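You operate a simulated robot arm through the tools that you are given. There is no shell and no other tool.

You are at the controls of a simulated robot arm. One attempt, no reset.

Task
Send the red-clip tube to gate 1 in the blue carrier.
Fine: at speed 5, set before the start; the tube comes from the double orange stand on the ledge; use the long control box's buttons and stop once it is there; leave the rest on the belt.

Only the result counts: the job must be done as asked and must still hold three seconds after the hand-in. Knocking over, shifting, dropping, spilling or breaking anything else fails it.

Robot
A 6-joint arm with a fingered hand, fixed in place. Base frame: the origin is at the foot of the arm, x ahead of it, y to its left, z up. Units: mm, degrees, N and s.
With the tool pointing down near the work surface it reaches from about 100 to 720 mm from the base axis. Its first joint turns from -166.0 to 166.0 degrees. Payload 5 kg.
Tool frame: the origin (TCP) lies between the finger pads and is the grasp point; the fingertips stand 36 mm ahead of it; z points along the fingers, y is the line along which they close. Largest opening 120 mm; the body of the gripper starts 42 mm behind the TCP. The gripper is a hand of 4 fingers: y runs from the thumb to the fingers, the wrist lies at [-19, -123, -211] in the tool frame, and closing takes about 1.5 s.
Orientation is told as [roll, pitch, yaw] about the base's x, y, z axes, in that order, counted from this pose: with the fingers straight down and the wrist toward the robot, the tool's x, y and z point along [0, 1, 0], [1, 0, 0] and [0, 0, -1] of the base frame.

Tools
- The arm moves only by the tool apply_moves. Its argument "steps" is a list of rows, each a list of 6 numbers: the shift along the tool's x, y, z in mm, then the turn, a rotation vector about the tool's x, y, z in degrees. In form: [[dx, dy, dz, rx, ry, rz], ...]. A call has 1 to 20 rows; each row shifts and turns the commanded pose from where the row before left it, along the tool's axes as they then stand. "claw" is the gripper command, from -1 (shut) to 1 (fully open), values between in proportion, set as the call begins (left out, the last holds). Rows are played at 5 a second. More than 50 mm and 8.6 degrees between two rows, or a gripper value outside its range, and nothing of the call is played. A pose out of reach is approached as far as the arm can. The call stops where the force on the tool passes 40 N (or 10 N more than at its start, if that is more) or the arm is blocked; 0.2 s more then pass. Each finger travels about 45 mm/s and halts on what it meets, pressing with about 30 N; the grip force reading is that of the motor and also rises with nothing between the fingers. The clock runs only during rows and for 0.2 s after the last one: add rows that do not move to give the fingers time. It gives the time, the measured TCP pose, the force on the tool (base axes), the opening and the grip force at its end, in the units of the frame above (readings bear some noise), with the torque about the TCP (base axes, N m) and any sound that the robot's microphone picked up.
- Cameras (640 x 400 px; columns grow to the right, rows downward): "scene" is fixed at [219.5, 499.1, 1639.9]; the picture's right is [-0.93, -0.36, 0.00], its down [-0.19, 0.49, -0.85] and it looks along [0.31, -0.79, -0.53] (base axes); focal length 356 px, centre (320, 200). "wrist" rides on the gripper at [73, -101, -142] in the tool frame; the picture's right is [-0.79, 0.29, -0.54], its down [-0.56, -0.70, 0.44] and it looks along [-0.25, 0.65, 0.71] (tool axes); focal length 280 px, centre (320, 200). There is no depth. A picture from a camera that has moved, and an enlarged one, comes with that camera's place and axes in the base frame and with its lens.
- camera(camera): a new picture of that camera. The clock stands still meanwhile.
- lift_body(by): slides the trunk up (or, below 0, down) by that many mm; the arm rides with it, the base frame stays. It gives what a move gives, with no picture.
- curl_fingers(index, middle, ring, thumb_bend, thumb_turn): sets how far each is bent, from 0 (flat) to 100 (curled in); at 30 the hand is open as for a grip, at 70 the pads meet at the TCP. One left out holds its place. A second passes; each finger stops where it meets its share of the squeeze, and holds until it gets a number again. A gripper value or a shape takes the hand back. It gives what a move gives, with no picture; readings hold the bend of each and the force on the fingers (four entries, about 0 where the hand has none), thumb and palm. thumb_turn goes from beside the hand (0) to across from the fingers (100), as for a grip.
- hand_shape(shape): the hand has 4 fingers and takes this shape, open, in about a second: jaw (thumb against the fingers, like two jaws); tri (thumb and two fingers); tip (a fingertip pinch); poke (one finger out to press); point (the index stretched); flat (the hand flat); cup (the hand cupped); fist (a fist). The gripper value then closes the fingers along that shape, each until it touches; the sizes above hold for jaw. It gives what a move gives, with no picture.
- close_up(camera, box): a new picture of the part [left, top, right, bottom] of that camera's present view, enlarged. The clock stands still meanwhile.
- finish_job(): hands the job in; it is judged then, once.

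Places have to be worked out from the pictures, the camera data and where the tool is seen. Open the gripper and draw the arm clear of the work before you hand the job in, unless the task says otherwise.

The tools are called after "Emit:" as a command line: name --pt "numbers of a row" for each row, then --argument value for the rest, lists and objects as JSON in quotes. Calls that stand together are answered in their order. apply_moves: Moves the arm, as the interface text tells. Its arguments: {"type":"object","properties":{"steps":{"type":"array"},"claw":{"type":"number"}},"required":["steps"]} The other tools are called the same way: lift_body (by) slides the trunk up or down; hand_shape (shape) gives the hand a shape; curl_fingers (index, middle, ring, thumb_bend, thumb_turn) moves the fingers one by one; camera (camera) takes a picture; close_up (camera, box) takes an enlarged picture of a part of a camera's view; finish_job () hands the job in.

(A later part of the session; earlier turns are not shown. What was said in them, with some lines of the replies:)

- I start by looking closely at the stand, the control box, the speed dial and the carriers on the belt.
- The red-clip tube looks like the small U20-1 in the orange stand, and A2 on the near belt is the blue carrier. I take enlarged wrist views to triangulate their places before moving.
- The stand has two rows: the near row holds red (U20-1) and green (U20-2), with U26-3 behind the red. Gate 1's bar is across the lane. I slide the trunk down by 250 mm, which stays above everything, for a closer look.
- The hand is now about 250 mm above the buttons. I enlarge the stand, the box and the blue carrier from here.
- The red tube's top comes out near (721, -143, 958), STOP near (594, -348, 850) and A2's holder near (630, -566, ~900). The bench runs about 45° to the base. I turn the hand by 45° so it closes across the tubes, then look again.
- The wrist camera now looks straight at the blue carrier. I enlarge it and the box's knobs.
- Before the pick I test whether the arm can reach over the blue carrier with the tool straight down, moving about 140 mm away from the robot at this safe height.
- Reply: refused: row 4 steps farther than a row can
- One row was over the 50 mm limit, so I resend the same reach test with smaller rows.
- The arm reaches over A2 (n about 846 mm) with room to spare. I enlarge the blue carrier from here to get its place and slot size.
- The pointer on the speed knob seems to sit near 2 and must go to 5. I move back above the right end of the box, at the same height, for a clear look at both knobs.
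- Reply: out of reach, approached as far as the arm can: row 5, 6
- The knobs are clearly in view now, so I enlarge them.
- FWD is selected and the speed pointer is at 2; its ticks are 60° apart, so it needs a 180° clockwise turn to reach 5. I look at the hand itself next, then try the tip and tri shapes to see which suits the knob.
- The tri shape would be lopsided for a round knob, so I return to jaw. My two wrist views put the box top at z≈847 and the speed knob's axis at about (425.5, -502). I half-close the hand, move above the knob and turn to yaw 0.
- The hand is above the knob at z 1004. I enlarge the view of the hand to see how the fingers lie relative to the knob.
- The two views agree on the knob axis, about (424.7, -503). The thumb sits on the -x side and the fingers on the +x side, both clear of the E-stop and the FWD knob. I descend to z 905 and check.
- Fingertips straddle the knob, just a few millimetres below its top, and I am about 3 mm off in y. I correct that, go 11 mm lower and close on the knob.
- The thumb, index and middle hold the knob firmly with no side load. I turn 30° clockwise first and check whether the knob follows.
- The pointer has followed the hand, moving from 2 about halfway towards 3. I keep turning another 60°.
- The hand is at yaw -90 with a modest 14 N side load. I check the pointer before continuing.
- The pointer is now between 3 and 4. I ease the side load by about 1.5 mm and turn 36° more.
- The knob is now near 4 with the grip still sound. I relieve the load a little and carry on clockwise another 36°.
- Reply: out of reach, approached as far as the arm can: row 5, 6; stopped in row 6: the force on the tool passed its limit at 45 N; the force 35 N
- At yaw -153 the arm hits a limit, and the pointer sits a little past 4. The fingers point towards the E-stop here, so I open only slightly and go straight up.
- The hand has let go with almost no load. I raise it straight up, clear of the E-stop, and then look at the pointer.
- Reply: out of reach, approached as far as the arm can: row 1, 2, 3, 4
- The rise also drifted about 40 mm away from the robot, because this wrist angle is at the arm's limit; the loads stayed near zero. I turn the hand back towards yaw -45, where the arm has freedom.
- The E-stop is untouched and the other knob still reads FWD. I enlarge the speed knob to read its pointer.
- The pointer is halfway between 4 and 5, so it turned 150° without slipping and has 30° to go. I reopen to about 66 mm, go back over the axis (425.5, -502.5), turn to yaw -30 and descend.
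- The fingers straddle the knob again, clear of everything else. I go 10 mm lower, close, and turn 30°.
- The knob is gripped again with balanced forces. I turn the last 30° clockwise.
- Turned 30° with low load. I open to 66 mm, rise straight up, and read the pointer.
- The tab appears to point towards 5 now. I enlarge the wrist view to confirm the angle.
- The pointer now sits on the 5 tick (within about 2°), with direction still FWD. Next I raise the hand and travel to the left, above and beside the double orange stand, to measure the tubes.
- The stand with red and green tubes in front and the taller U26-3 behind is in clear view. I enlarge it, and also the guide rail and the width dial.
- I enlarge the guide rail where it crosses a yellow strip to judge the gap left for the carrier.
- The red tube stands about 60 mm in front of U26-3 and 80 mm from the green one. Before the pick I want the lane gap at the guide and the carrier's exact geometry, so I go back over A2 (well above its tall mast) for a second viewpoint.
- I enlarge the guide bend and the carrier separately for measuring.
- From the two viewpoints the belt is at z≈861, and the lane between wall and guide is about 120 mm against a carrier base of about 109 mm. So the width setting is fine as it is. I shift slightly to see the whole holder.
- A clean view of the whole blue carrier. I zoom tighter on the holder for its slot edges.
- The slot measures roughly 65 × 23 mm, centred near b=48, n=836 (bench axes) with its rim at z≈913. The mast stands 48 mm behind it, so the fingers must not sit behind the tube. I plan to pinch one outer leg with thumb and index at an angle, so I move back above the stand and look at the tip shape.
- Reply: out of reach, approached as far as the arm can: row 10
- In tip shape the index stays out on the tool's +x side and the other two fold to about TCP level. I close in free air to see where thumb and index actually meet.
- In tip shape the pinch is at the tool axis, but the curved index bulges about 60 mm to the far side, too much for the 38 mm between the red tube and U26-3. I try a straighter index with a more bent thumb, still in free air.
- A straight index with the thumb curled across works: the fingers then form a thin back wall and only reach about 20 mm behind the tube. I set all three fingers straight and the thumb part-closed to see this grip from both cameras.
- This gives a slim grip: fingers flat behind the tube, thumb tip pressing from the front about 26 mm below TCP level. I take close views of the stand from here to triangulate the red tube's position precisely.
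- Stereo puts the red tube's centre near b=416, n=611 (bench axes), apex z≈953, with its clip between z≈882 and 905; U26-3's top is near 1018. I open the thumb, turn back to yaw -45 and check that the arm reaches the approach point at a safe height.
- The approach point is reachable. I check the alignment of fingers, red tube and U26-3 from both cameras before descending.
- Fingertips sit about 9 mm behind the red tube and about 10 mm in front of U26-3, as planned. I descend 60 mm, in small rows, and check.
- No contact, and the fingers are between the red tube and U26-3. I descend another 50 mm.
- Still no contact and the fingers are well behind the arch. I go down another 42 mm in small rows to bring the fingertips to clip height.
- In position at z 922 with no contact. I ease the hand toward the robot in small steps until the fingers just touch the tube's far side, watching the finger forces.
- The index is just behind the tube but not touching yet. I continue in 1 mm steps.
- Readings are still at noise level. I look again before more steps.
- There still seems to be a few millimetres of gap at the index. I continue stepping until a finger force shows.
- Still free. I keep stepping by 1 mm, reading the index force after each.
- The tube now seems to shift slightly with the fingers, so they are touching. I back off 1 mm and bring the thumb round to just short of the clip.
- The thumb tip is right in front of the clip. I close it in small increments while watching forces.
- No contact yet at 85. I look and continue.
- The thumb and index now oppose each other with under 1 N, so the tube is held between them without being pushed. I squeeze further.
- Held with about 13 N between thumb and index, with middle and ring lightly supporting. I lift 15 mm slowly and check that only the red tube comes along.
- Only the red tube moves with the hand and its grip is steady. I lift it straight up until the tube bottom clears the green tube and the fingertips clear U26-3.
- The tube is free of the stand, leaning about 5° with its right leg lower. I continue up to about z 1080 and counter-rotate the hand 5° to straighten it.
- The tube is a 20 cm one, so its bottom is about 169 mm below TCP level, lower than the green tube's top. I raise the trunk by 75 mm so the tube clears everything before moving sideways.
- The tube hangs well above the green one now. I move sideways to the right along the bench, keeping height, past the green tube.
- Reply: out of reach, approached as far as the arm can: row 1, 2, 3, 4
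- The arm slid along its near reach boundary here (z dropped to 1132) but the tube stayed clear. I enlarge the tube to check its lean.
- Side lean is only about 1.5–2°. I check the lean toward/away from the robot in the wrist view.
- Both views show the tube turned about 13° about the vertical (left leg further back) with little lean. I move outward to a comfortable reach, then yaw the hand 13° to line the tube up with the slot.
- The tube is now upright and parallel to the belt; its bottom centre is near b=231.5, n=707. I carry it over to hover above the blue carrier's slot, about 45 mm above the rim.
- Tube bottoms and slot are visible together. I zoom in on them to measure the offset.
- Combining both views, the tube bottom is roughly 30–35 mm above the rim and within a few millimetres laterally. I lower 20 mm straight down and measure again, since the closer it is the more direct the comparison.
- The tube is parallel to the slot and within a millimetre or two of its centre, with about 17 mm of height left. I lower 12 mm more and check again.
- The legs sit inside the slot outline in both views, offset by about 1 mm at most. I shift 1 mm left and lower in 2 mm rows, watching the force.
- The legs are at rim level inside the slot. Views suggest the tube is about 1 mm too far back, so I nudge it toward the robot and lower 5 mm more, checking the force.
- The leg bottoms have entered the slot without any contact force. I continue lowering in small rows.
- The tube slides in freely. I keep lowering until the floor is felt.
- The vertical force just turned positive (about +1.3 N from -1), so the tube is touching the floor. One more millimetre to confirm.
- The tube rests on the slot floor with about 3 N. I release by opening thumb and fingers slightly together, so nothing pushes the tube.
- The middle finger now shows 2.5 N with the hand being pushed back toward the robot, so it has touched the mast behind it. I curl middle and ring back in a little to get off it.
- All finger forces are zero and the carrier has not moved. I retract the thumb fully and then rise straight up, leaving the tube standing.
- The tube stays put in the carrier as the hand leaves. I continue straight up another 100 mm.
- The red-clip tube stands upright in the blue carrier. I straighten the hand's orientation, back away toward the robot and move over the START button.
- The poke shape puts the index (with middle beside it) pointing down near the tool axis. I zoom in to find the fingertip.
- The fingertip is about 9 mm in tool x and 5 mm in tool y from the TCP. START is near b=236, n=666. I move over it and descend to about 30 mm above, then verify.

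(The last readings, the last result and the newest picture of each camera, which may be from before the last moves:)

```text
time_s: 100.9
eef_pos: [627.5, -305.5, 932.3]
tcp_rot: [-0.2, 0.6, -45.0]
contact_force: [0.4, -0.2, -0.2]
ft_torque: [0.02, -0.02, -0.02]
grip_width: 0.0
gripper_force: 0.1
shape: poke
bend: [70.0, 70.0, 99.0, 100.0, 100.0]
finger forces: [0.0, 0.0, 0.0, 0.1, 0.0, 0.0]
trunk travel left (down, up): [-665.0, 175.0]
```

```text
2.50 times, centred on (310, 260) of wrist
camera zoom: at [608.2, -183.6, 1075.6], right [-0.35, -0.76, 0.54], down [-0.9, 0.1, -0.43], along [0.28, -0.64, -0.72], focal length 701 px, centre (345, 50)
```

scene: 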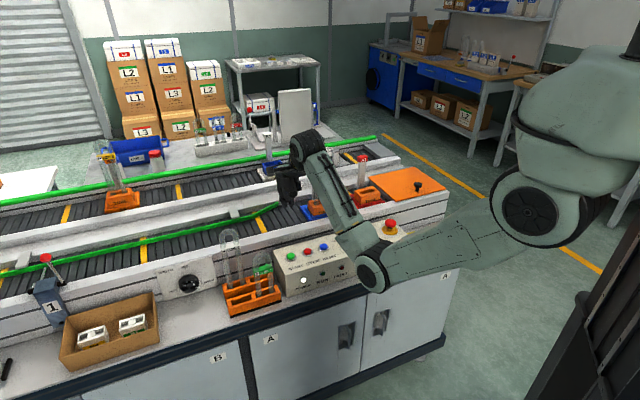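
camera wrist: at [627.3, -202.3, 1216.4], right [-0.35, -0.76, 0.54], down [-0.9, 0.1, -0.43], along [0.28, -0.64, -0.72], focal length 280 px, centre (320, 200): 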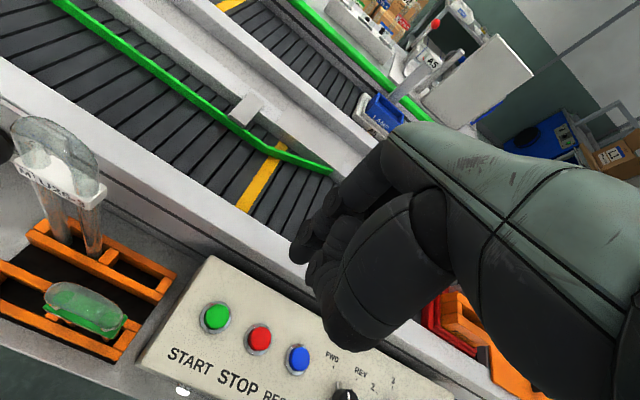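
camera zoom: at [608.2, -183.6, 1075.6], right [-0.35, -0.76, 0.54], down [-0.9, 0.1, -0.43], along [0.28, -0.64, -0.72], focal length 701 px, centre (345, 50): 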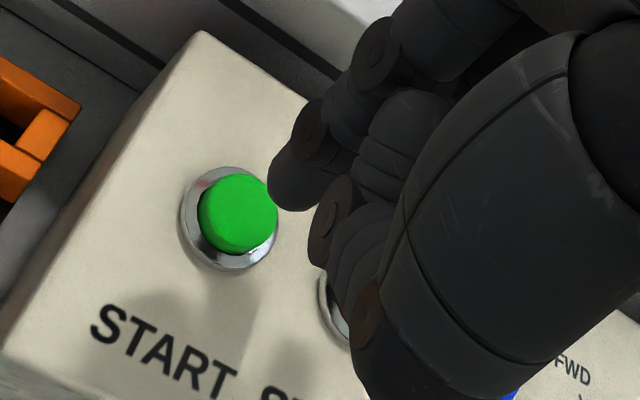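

Tip and START are aligned within about 2–3 mm. I correct that and descend to just above the button.

Emit:
apply_moves --pt "0 2.5 13 0 0 0" --pt "0 0 13 0 0 0" --pt "0 0 0 0 0 0"

Emit:
close_up --camera "scene" --box '[275, 205, 345, 285]'

Emit:
close_up --camera "wrist" --box '[240, 180, 380, 310]'

```text
time_s: 101.7
eef_pos: [628.3, -305.8, 908.4]
tcp_rot: [-0.2, 0.6, -45.1]
contact_force: [0.0, 0.4, -0.3]
ft_torque: [0.01, -0.02, -0.03]
grip_width: 0.0
gripper_force: 0.1
shape: poke
bend: [70.0, 70.0, 99.0, 100.0, 100.0]
finger forces: [0.1, 0.0, 0.0, 0.1, 0.0, 0.0]
trunk travel left (down, up): [-665.0, 175.0]
```

```text
5.00 times, centred on (310, 245) of scene
camera zoom: at [219.5, 499.1, 1639.9], right [-0.93, -0.36, 0.0], down [-0.19, 0.49, -0.85], along [0.31, -0.79, -0.53], focal length 1777 px, centre (370, -25)
```

zoom: 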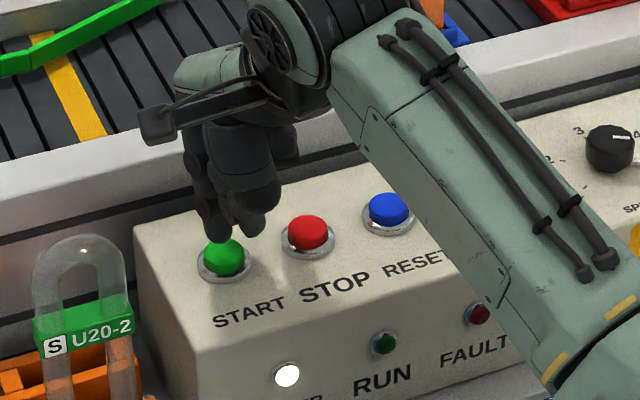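

```text
3.08 times, centred on (310, 245) of wrist
camera zoom: at [609.3, -183.6, 1052.2], right [-0.35, -0.76, 0.54], down [-0.9, 0.1, -0.43], along [0.28, -0.64, -0.72], focal length 863 px, centre (351, 62)
```

zoom: 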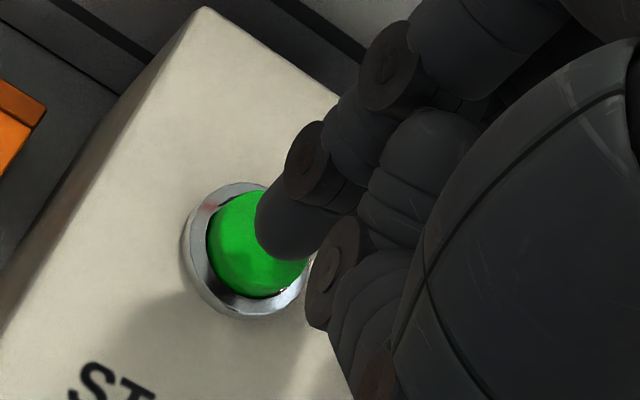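

The fingertip is right over START. I press down in small rows, watching force and sound.

Emit:
apply_moves --pt "0 0 2.5 0 0 0" --pt "0 0 2.5 0 0 0" --pt "0 0 0 0 0 0"

```text
time_s: 102.5
eef_pos: [627.4, -306.1, 902.8]
tcp_rot: [-0.2, 0.6, -45.1]
contact_force: [-0.4, 0.5, -0.1]
ft_torque: [0.0, 0.01, 0.03]
grip_width: 0.1
gripper_force: 0.0
shape: poke
bend: [70.0, 70.0, 99.0, 100.0, 100.0]
finger forces: [0.0, 0.0, 0.1, 0.1, 0.0, 0.0]
trunk travel left (down, up): [-665.0, 175.0]
```

No contact yet, so I go down a little more.

Emit:
apply_moves --pt "0 0 2 0 0 0" --pt "0 0 2 0 0 0"

Emit:
close_up --camera "scene" --box '[275, 205, 345, 285]'

```text
time_s: 103.1
eef_pos: [627.5, -306.6, 899.1]
tcp_rot: [-0.1, 0.7, -45.1]
contact_force: [-0.6, 0.5, -0.5]
ft_torque: [0.0, -0.01, 0.03]
grip_width: 0.2
gripper_force: 0.1
shape: poke
bend: [70.0, 70.0, 99.0, 100.0, 100.0]
finger forces: [0.0, 0.0, 0.0, 0.0, 0.0, 0.0]
trunk travel left (down, up): [-665.0, 175.0]
```

```text
5.00 times, centred on (310, 245) of scene
camera zoom: at [219.5, 499.1, 1639.9], right [-0.93, -0.36, 0.0], down [-0.19, 0.49, -0.85], along [0.31, -0.79, -0.53], focal length 1777 px, centre (370, -25)
```

zoom: 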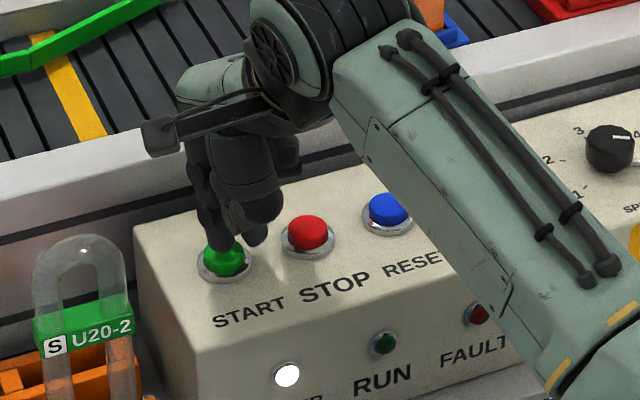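

The tip is practically on the button. I continue in 2 mm rows.

Emit:
apply_moves --pt "0 0 2 0 0 0" --pt "0 0 1.5 0 0 0"

```text
time_s: 103.7
eef_pos: [627.1, -307.4, 896.4]
tcp_rot: [-0.2, 0.5, -45.1]
contact_force: [-0.5, -0.1, 0.7]
ft_torque: [-0.01, -0.01, -0.02]
grip_width: 0.0
gripper_force: 0.0
shape: poke
bend: [70.0, 70.0, 99.0, 100.0, 100.0]
finger forces: [0.5, 0.1, 0.0, 0.0, 0.0, 0.0]
trunk travel left (down, up): [-665.0, 175.0]
```

The index now feels 0.5 N, so contact has begun. I press on.

Emit:
apply_moves --pt "0 0 1.5 0 0 0" --pt "0 0 1.5 0 0 0"

Emit:
close_up --camera "scene" --box '[275, 205, 345, 285]'

```text
time_s: 104.3
eef_pos: [627.4, -309.0, 894.0]
tcp_rot: [0.0, 0.5, -45.2]
contact_force: [0.3, 1.2, 3.1]
ft_torque: [0.06, 0.0, -0.03]
grip_width: 0.1
gripper_force: 0.1
shape: poke
bend: [70.0, 70.0, 99.0, 100.0, 100.0]
finger forces: [2.5, 0.0, 0.0, 0.0, 0.0, 0.0]
trunk travel left (down, up): [-665.0, 175.0]
heard: click
```

```text
5.00 times, centred on (310, 245) of scene
camera zoom: at [219.5, 499.1, 1639.9], right [-0.93, -0.36, 0.0], down [-0.19, 0.49, -0.85], along [0.31, -0.79, -0.53], focal length 1777 px, centre (370, -25)
```

zoom: 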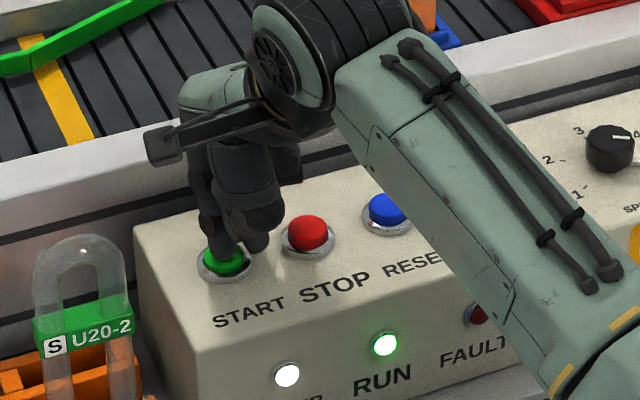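

Click heard and the RUN lamp is lit. I check the belt, then lift off and go to STOP.

Emit:
camera --camera "scene"

Emit:
apply_moves --pt "0 1 -16 0 0 0" --pt "-30 0 0 0 0 0" --pt "-29.5 0 0 0 0 0"

Emit:
camera --camera "scene"

```text
taken
```

scene: 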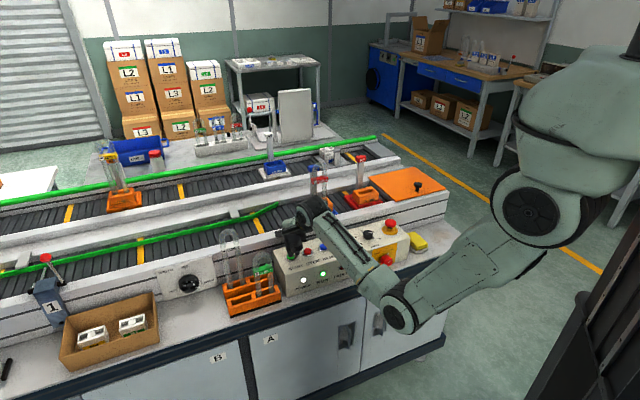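

```text
time_s: 105.1
eef_pos: [585.2, -351.1, 907.8]
tcp_rot: [-0.2, 0.6, -45.1]
contact_force: [-0.9, -0.1, 0.5]
ft_torque: [0.0, 0.01, 0.0]
grip_width: 0.1
gripper_force: 0.0
shape: poke
bend: [70.0, 70.0, 99.0, 100.0, 100.0]
finger forces: [0.0, 0.1, 0.1, 0.0, 0.0, 0.1]
trunk travel left (down, up): [-665.0, 175.0]
```

```text
taken
```

scene: 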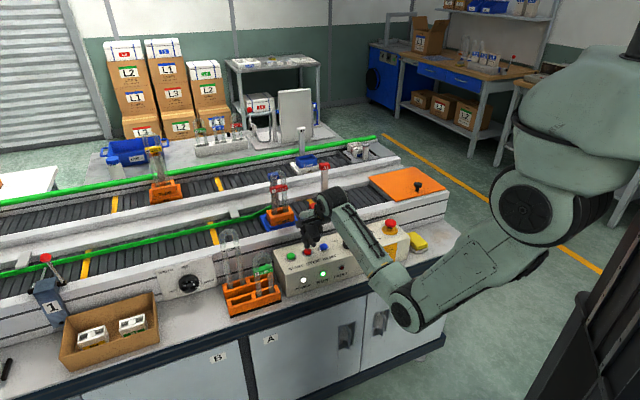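

The near belt carries A2 left while the far belt moves right. With the clock stopped I check the far belt's end and A2's position more closely.

Emit:
close_up --camera "scene" --box '[260, 110, 460, 235]'

Emit:
close_up --camera "scene" --box '[20, 150, 320, 320]'

```text
3.20 times, centred on (360, 172) of scene
camera zoom: at [219.5, 499.1, 1639.9], right [-0.93, -0.36, 0.0], down [-0.19, 0.49, -0.85], along [0.31, -0.79, -0.53], focal length 1138 px, centre (192, 288)
```

zoom: 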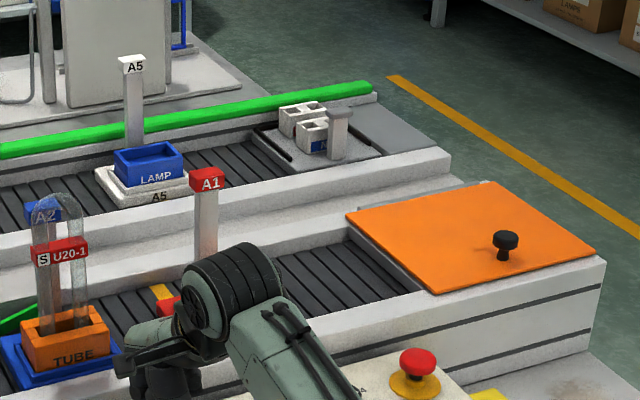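

```text
2.13 times, centred on (170, 235) of scene
camera zoom: at [219.5, 499.1, 1639.9], right [-0.93, -0.36, 0.0], down [-0.19, 0.49, -0.85], along [0.31, -0.79, -0.53], focal length 758 px, centre (640, 125)
```

zoom: 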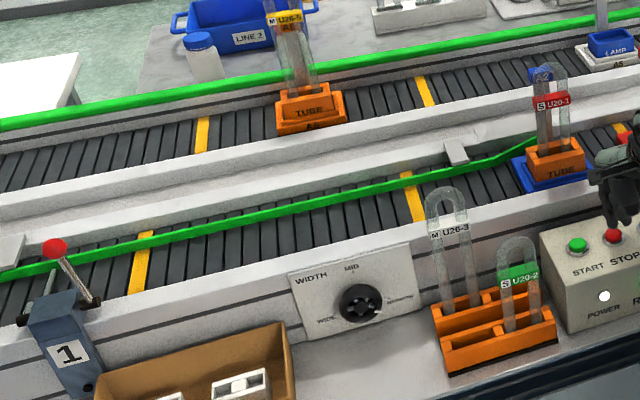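

Speed is about 200 mm/s, leaving roughly 3 s until A2 reaches gate 1. I lower the finger to just above STOP and let 1.4 s pass, then look.

Emit:
apply_moves --pt "0 0 5 0 0 0" --pt "0 0 3 0 0 0" --pt "0 0 0 0 0 0" --pt "0 0 0 0 0 0" --pt "0 0 0 0 0 0" --pt "0 0 0 0 0 0"

Emit:
camera --camera "scene"

Emit:
close_up --camera "scene" --box '[275, 205, 345, 285]'

Emit:
close_up --camera "wrist" --box '[240, 180, 380, 310]'

```text
time_s: 106.5
eef_pos: [584.1, -349.8, 900.6]
tcp_rot: [-0.1, 0.6, -45.2]
contact_force: [0.8, -0.7, 0.1]
ft_torque: [0.03, -0.01, -0.01]
grip_width: 0.0
gripper_force: 0.0
shape: poke
bend: [70.0, 70.0, 99.0, 100.0, 100.0]
finger forces: [0.0, 0.0, 0.1, 0.1, 0.0, 0.0]
trunk travel left (down, up): [-665.0, 175.0]
```

```text
taken
```

scene: 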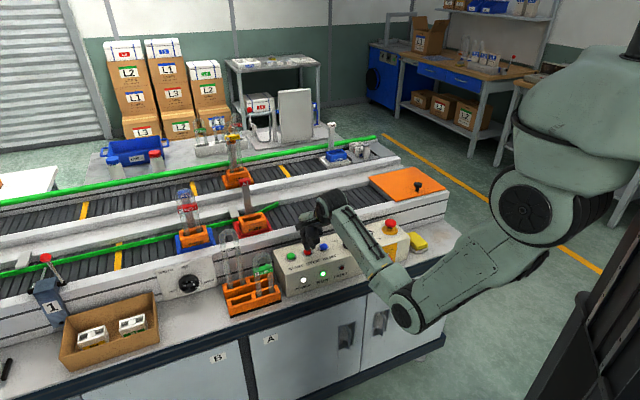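

```text
5.00 times, centred on (310, 245) of scene
camera zoom: at [219.5, 499.1, 1639.9], right [-0.93, -0.36, 0.0], down [-0.19, 0.49, -0.85], along [0.31, -0.79, -0.53], focal length 1777 px, centre (370, -25)
```

zoom: 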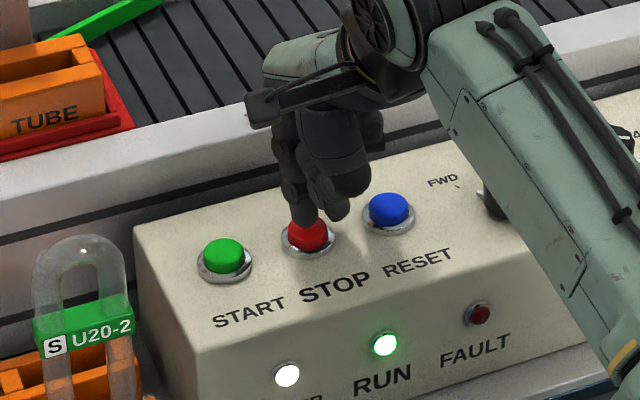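

```text
3.08 times, centred on (310, 245) of wrist
camera zoom: at [567.3, -227.7, 1044.1], right [-0.35, -0.76, 0.54], down [-0.9, 0.1, -0.43], along [0.28, -0.64, -0.72], focal length 863 px, centre (351, 62)
```

zoom: 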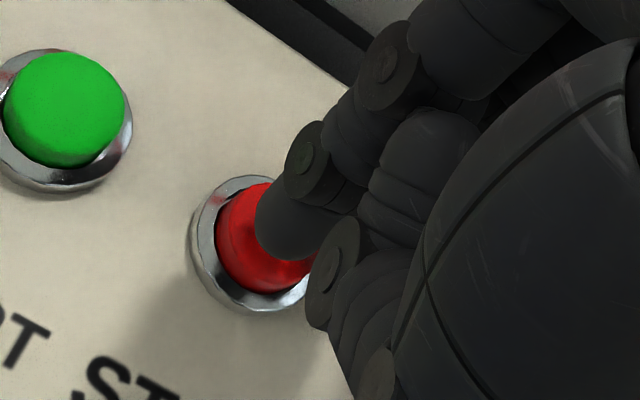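

The finger is right above STOP and A2 is about 350 mm (1.6 s) from the gate, tube upright. I let 1.0 s pass and look again.

Emit:
apply_moves --pt "0 0 1 0 0 0" --pt "0 0 0 0 0 0" --pt "0 0 0 0 0 0" --pt "0 0 0 0 0 0"

Emit:
close_up --camera "scene" --box '[0, 180, 240, 330]'

Emit:
camera --camera "scene"

```text
time_s: 107.5
eef_pos: [585.6, -349.9, 900.8]
tcp_rot: [-0.1, 0.6, -45.1]
contact_force: [-0.3, 0.9, 0.0]
ft_torque: [0.02, 0.02, 0.0]
grip_width: 0.0
gripper_force: 0.0
shape: poke
bend: [70.0, 70.0, 99.0, 100.0, 100.0]
finger forces: [0.0, 0.0, 0.0, 0.0, 0.0, 0.1]
trunk travel left (down, up): [-665.0, 175.0]
```

```text
2.67 times, centred on (120, 255) of scene
camera zoom: at [219.5, 499.1, 1639.9], right [-0.93, -0.36, 0.0], down [-0.19, 0.49, -0.85], along [0.31, -0.79, -0.53], focal length 948 px, centre (853, 53)
```

zoom: 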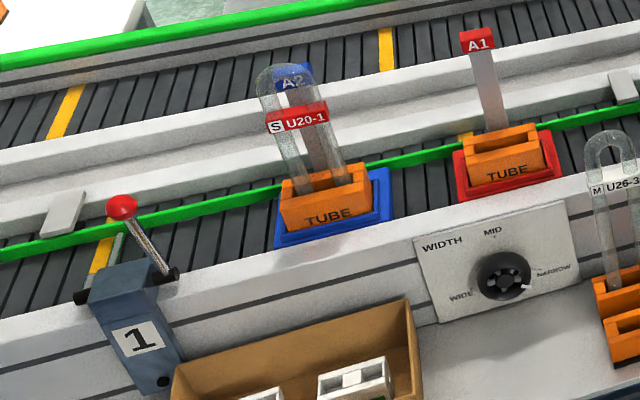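

```text
taken
```

scene: 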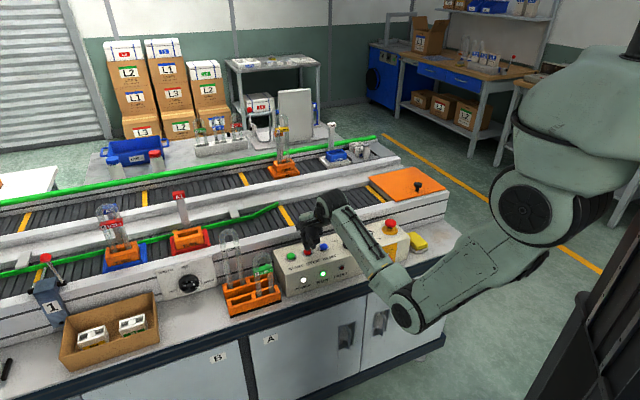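

A2 is about 0.7 s from the gate with the tube upright. I let 0.6 s pass, then look and press.

Emit:
apply_moves --pt "0 0 0 0 0 0" --pt "0 0 0 0 0 0"

Emit:
close_up --camera "scene" --box '[0, 180, 240, 330]'

```text
time_s: 108.1
eef_pos: [585.9, -350.7, 901.4]
tcp_rot: [-0.1, 0.6, -45.1]
contact_force: [-1.2, -1.4, 0.5]
ft_torque: [-0.05, -0.02, 0.07]
grip_width: 0.0
gripper_force: 0.1
shape: poke
bend: [70.0, 70.0, 99.0, 100.0, 100.0]
finger forces: [0.0, 0.0, 0.0, 0.1, 0.0, 0.0]
trunk travel left (down, up): [-665.0, 175.0]
```

```text
2.67 times, centred on (120, 255) of scene
camera zoom: at [219.5, 499.1, 1639.9], right [-0.93, -0.36, 0.0], down [-0.19, 0.49, -0.85], along [0.31, -0.79, -0.53], focal length 948 px, centre (853, 53)
```

zoom: 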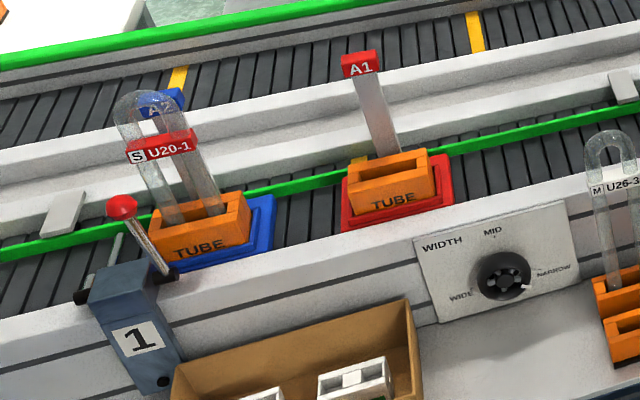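

A2 is a hand's breadth from the gate bar. I press STOP now.

Emit:
apply_moves --pt "0 0 7 0 0 0"

Emit:
close_up --camera "scene" --box '[0, 180, 240, 330]'

Emit:
close_up --camera "scene" --box '[275, 205, 345, 285]'

```text
time_s: 108.5
eef_pos: [586.0, -351.2, 895.6]
tcp_rot: [-0.1, 0.5, -45.1]
contact_force: [0.1, 1.2, 2.0]
ft_torque: [0.02, -0.03, 0.01]
grip_width: 0.2
gripper_force: 0.0
shape: poke
bend: [70.0, 70.0, 99.0, 100.0, 100.0]
finger forces: [1.3, 0.1, 0.0, 0.0, 0.0, 0.1]
trunk travel left (down, up): [-665.0, 175.0]
```

```text
2.67 times, centred on (120, 255) of scene
camera zoom: at [219.5, 499.1, 1639.9], right [-0.93, -0.36, 0.0], down [-0.19, 0.49, -0.85], along [0.31, -0.79, -0.53], focal length 948 px, centre (853, 53)
```

zoom: 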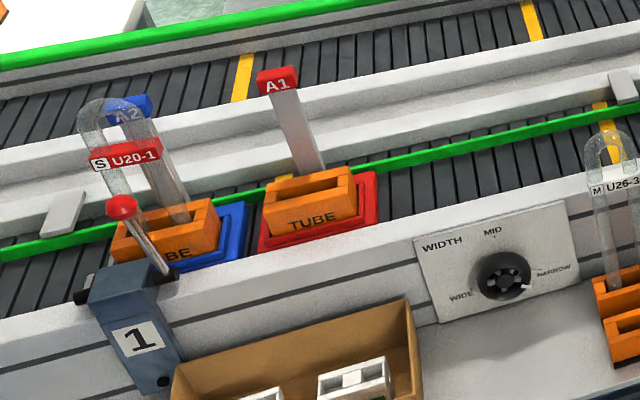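

```text
5.00 times, centred on (310, 245) of scene
camera zoom: at [219.5, 499.1, 1639.9], right [-0.93, -0.36, 0.0], down [-0.19, 0.49, -0.85], along [0.31, -0.79, -0.53], focal length 1777 px, centre (370, -25)
```

zoom: 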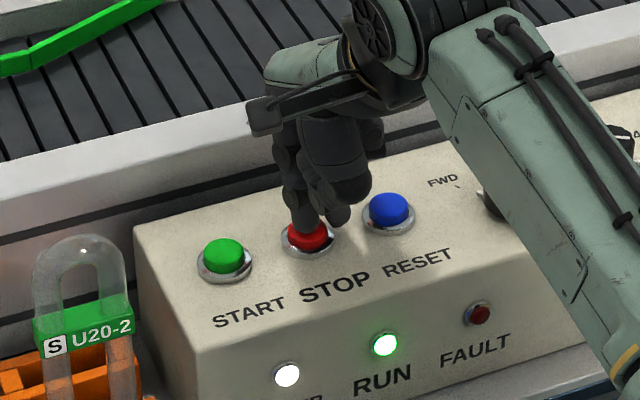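

It has not clicked yet (index 1.3 N, RUN still lit). I push 5 mm further at once.

Emit:
apply_moves --pt "0 0 5 0 0 0"

Emit:
close_up --camera "scene" --box '[0, 180, 240, 330]'

Emit:
close_up --camera "scene" --box '[275, 205, 345, 285]'

```text
time_s: 108.9
eef_pos: [585.3, -350.5, 890.4]
tcp_rot: [-0.1, 0.4, -45.1]
contact_force: [1.3, 1.0, 6.4]
ft_torque: [0.03, -0.11, -0.03]
grip_width: 0.0
gripper_force: 0.1
shape: poke
bend: [70.0, 70.0, 99.0, 100.0, 100.0]
finger forces: [7.3, 0.0, 0.1, 0.0, 0.1, 0.0]
trunk travel left (down, up): [-665.0, 175.0]
heard: click
```

```text
2.67 times, centred on (120, 255) of scene
camera zoom: at [219.5, 499.1, 1639.9], right [-0.93, -0.36, 0.0], down [-0.19, 0.49, -0.85], along [0.31, -0.79, -0.53], focal length 948 px, centre (853, 53)
```

zoom: 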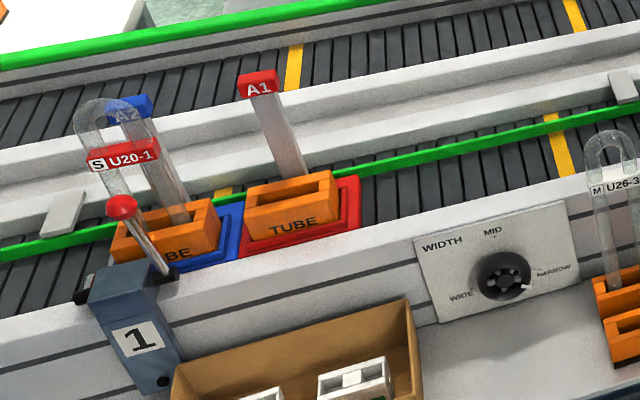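

```text
5.00 times, centred on (310, 245) of scene
camera zoom: at [219.5, 499.1, 1639.9], right [-0.93, -0.36, 0.0], down [-0.19, 0.49, -0.85], along [0.31, -0.79, -0.53], focal length 1777 px, centre (370, -25)
```

zoom: 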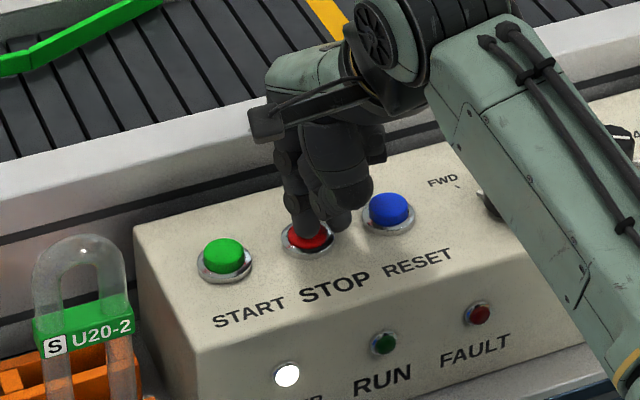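

STOP clicked and the RUN lamp is out; A2 stands at gate 1 with the red-clip tube upright and A1 queued behind it. I lift the finger off and back the arm away.

Emit:
apply_moves --pt "0 0 -10 0 0 0" --pt "0 0 -30 0 0 0" --pt "0 0 -40 0 0 0" --pt "0 0 -40 0 0 0" --pt "0 0 -30 0 0 0" --pt "0 0 0 0 0 0"

Emit:
camera --camera "scene"

Emit:
close_up --camera "scene" --box '[0, 170, 200, 300]'

Emit:
close_up --camera "scene" --box '[240, 100, 440, 225]'

```text
time_s: 110.3
eef_pos: [585.9, -349.7, 1036.5]
tcp_rot: [-0.2, 0.6, -45.1]
contact_force: [0.0, 0.6, 0.6]
ft_torque: [-0.03, -0.03, 0.03]
grip_width: 0.0
gripper_force: 0.1
shape: poke
bend: [70.0, 70.0, 99.0, 100.0, 100.0]
finger forces: [0.0, 0.0, 0.0, 0.0, 0.1, 0.0]
trunk travel left (down, up): [-665.0, 175.0]
```

```text
taken
```

scene: 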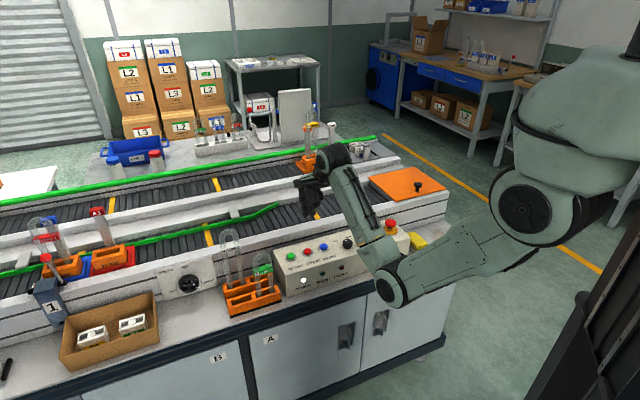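

```text
3.08 times, centred on (100, 235) of scene
camera zoom: at [219.5, 499.1, 1639.9], right [-0.93, -0.36, 0.0], down [-0.19, 0.49, -0.85], along [0.31, -0.79, -0.53], focal length 1094 px, centre (997, 92)
```

zoom: 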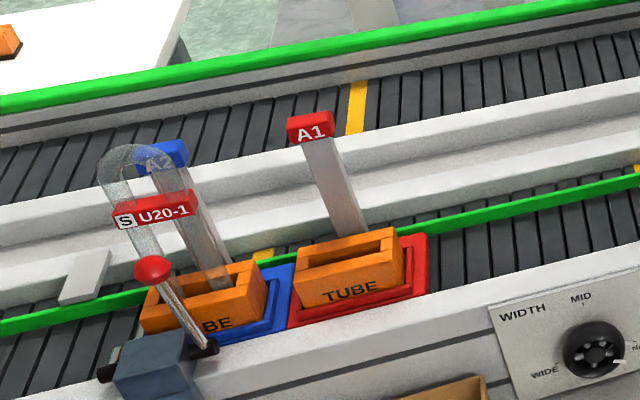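

```text
3.20 times, centred on (340, 162) of scene
camera zoom: at [219.5, 499.1, 1639.9], right [-0.93, -0.36, 0.0], down [-0.19, 0.49, -0.85], along [0.31, -0.79, -0.53], focal length 1138 px, centre (256, 320)
```

zoom: 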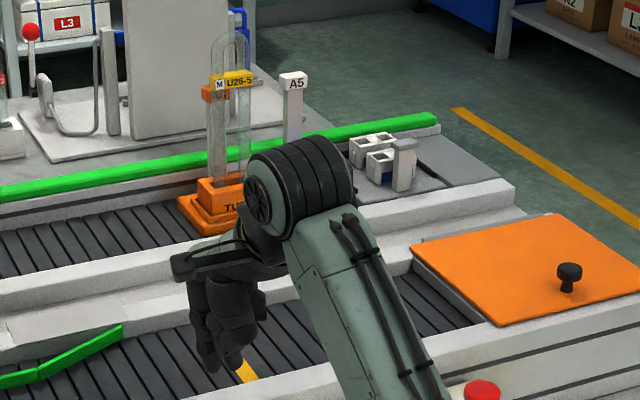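

Everything is in order: A2 with the red-clip tube is at gate 1, and all other carriers and tubes are standing on their belts. I open the hand and raise the arm clear.

Emit:
hand_shape --shape "jaw"

Emit:
lift_body --by 170

Emit:
camera --camera "scene"

Emit:
close_up --camera "scene" --box '[0, 170, 200, 300]'

Emit:
close_up --camera "scene" --box '[200, 100, 440, 320]'

```text
time_s: 111.2
eef_pos: [585.5, -351.1, 1036.7]
tcp_rot: [-0.2, 0.5, -45.1]
contact_force: [-0.2, -0.1, 1.3]
ft_torque: [0.0, -0.02, 0.0]
grip_width: 119.9
gripper_force: 0.0
shape: jaw
bend: [30.0, 30.0, 30.0, 30.0, 98.0]
finger forces: [0.0, 0.0, 0.0, 0.0, 0.1, 0.1]
trunk travel left (down, up): [-665.0, 175.0]
```

```text
time_s: 113.1
eef_pos: [585.4, -351.0, 1206.2]
tcp_rot: [-0.2, 0.7, -45.1]
contact_force: [-0.4, -0.5, 0.1]
ft_torque: [0.0, 0.01, 0.02]
grip_width: 119.9
gripper_force: 0.1
shape: jaw
bend: [30.0, 30.0, 30.0, 30.0, 98.0]
finger forces: [0.0, 0.0, 0.0, 0.1, 0.1, 0.2]
trunk travel left (down, up): [-835.0, 5.0]
```

```text
taken
```

scene: 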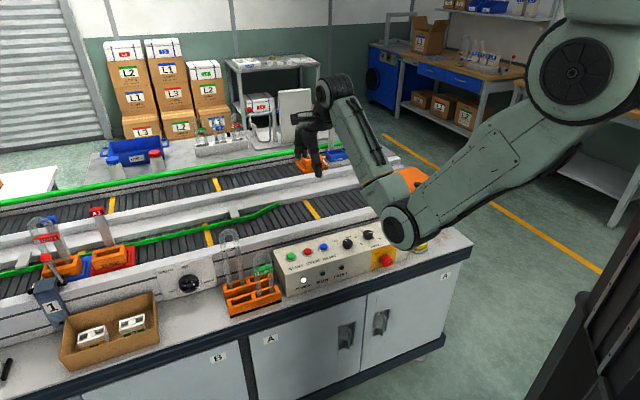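

```text
3.08 times, centred on (100, 235) of scene
camera zoom: at [219.5, 499.1, 1639.9], right [-0.93, -0.36, 0.0], down [-0.19, 0.49, -0.85], along [0.31, -0.79, -0.53], focal length 1094 px, centre (997, 92)
```

zoom: 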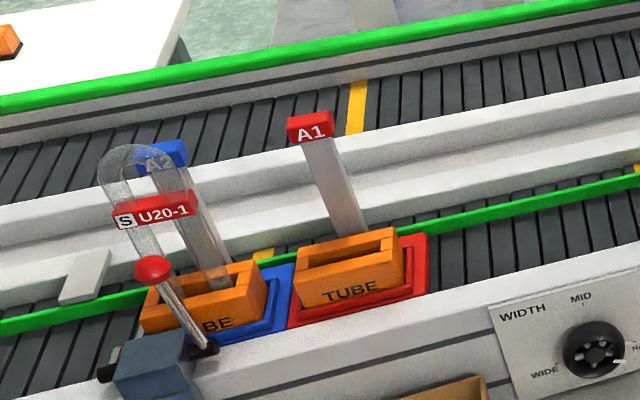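

```text
1.82 times, centred on (320, 210) of scene
camera zoom: at [219.5, 499.1, 1639.9], right [-0.93, -0.36, 0.0], down [-0.19, 0.49, -0.85], along [0.31, -0.79, -0.53], focal length 646 px, centre (320, 182)
```

zoom: 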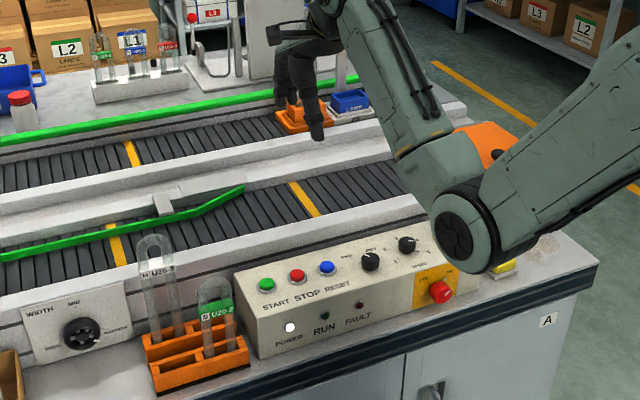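

The belt is stopped, the scene is unchanged between views, the hand is open and the arm is clear. I hand the job in.

Emit:
finish_job

```text
The job is handed in.
```

The red-clip tube (U20-1) is standing upright in the blue carrier (A2) at gate 1, and I have handed the job in. I don't have the judge's result.

- **Speed:** I set the knob to 5 before starting. The pointer read within about 2° of the 5 mark, and the direction stayed on FWD.
- **Tube:** I took it from the double orange stand. The green-clip tube and U26-3 stayed in their slots.
- **Run:** I started and stopped the belt with START and STOP on the long control box. STOP clicked on the second push, just after A2 reached the gate bar, and the RUN lamp went out.
- **Other carriers:** A1, A5, A6 and the white tray were all still on the belts when I stopped. The red carrier A1 had rolled up close behind A2, apparently touching it.
- **Contact:** While I was releasing the tube, one finger touched A2's mast with about 2.5 N. I moved it off straight away and saw no shift in the carrier.

The hand is open and the arm is raised clear of the bench.
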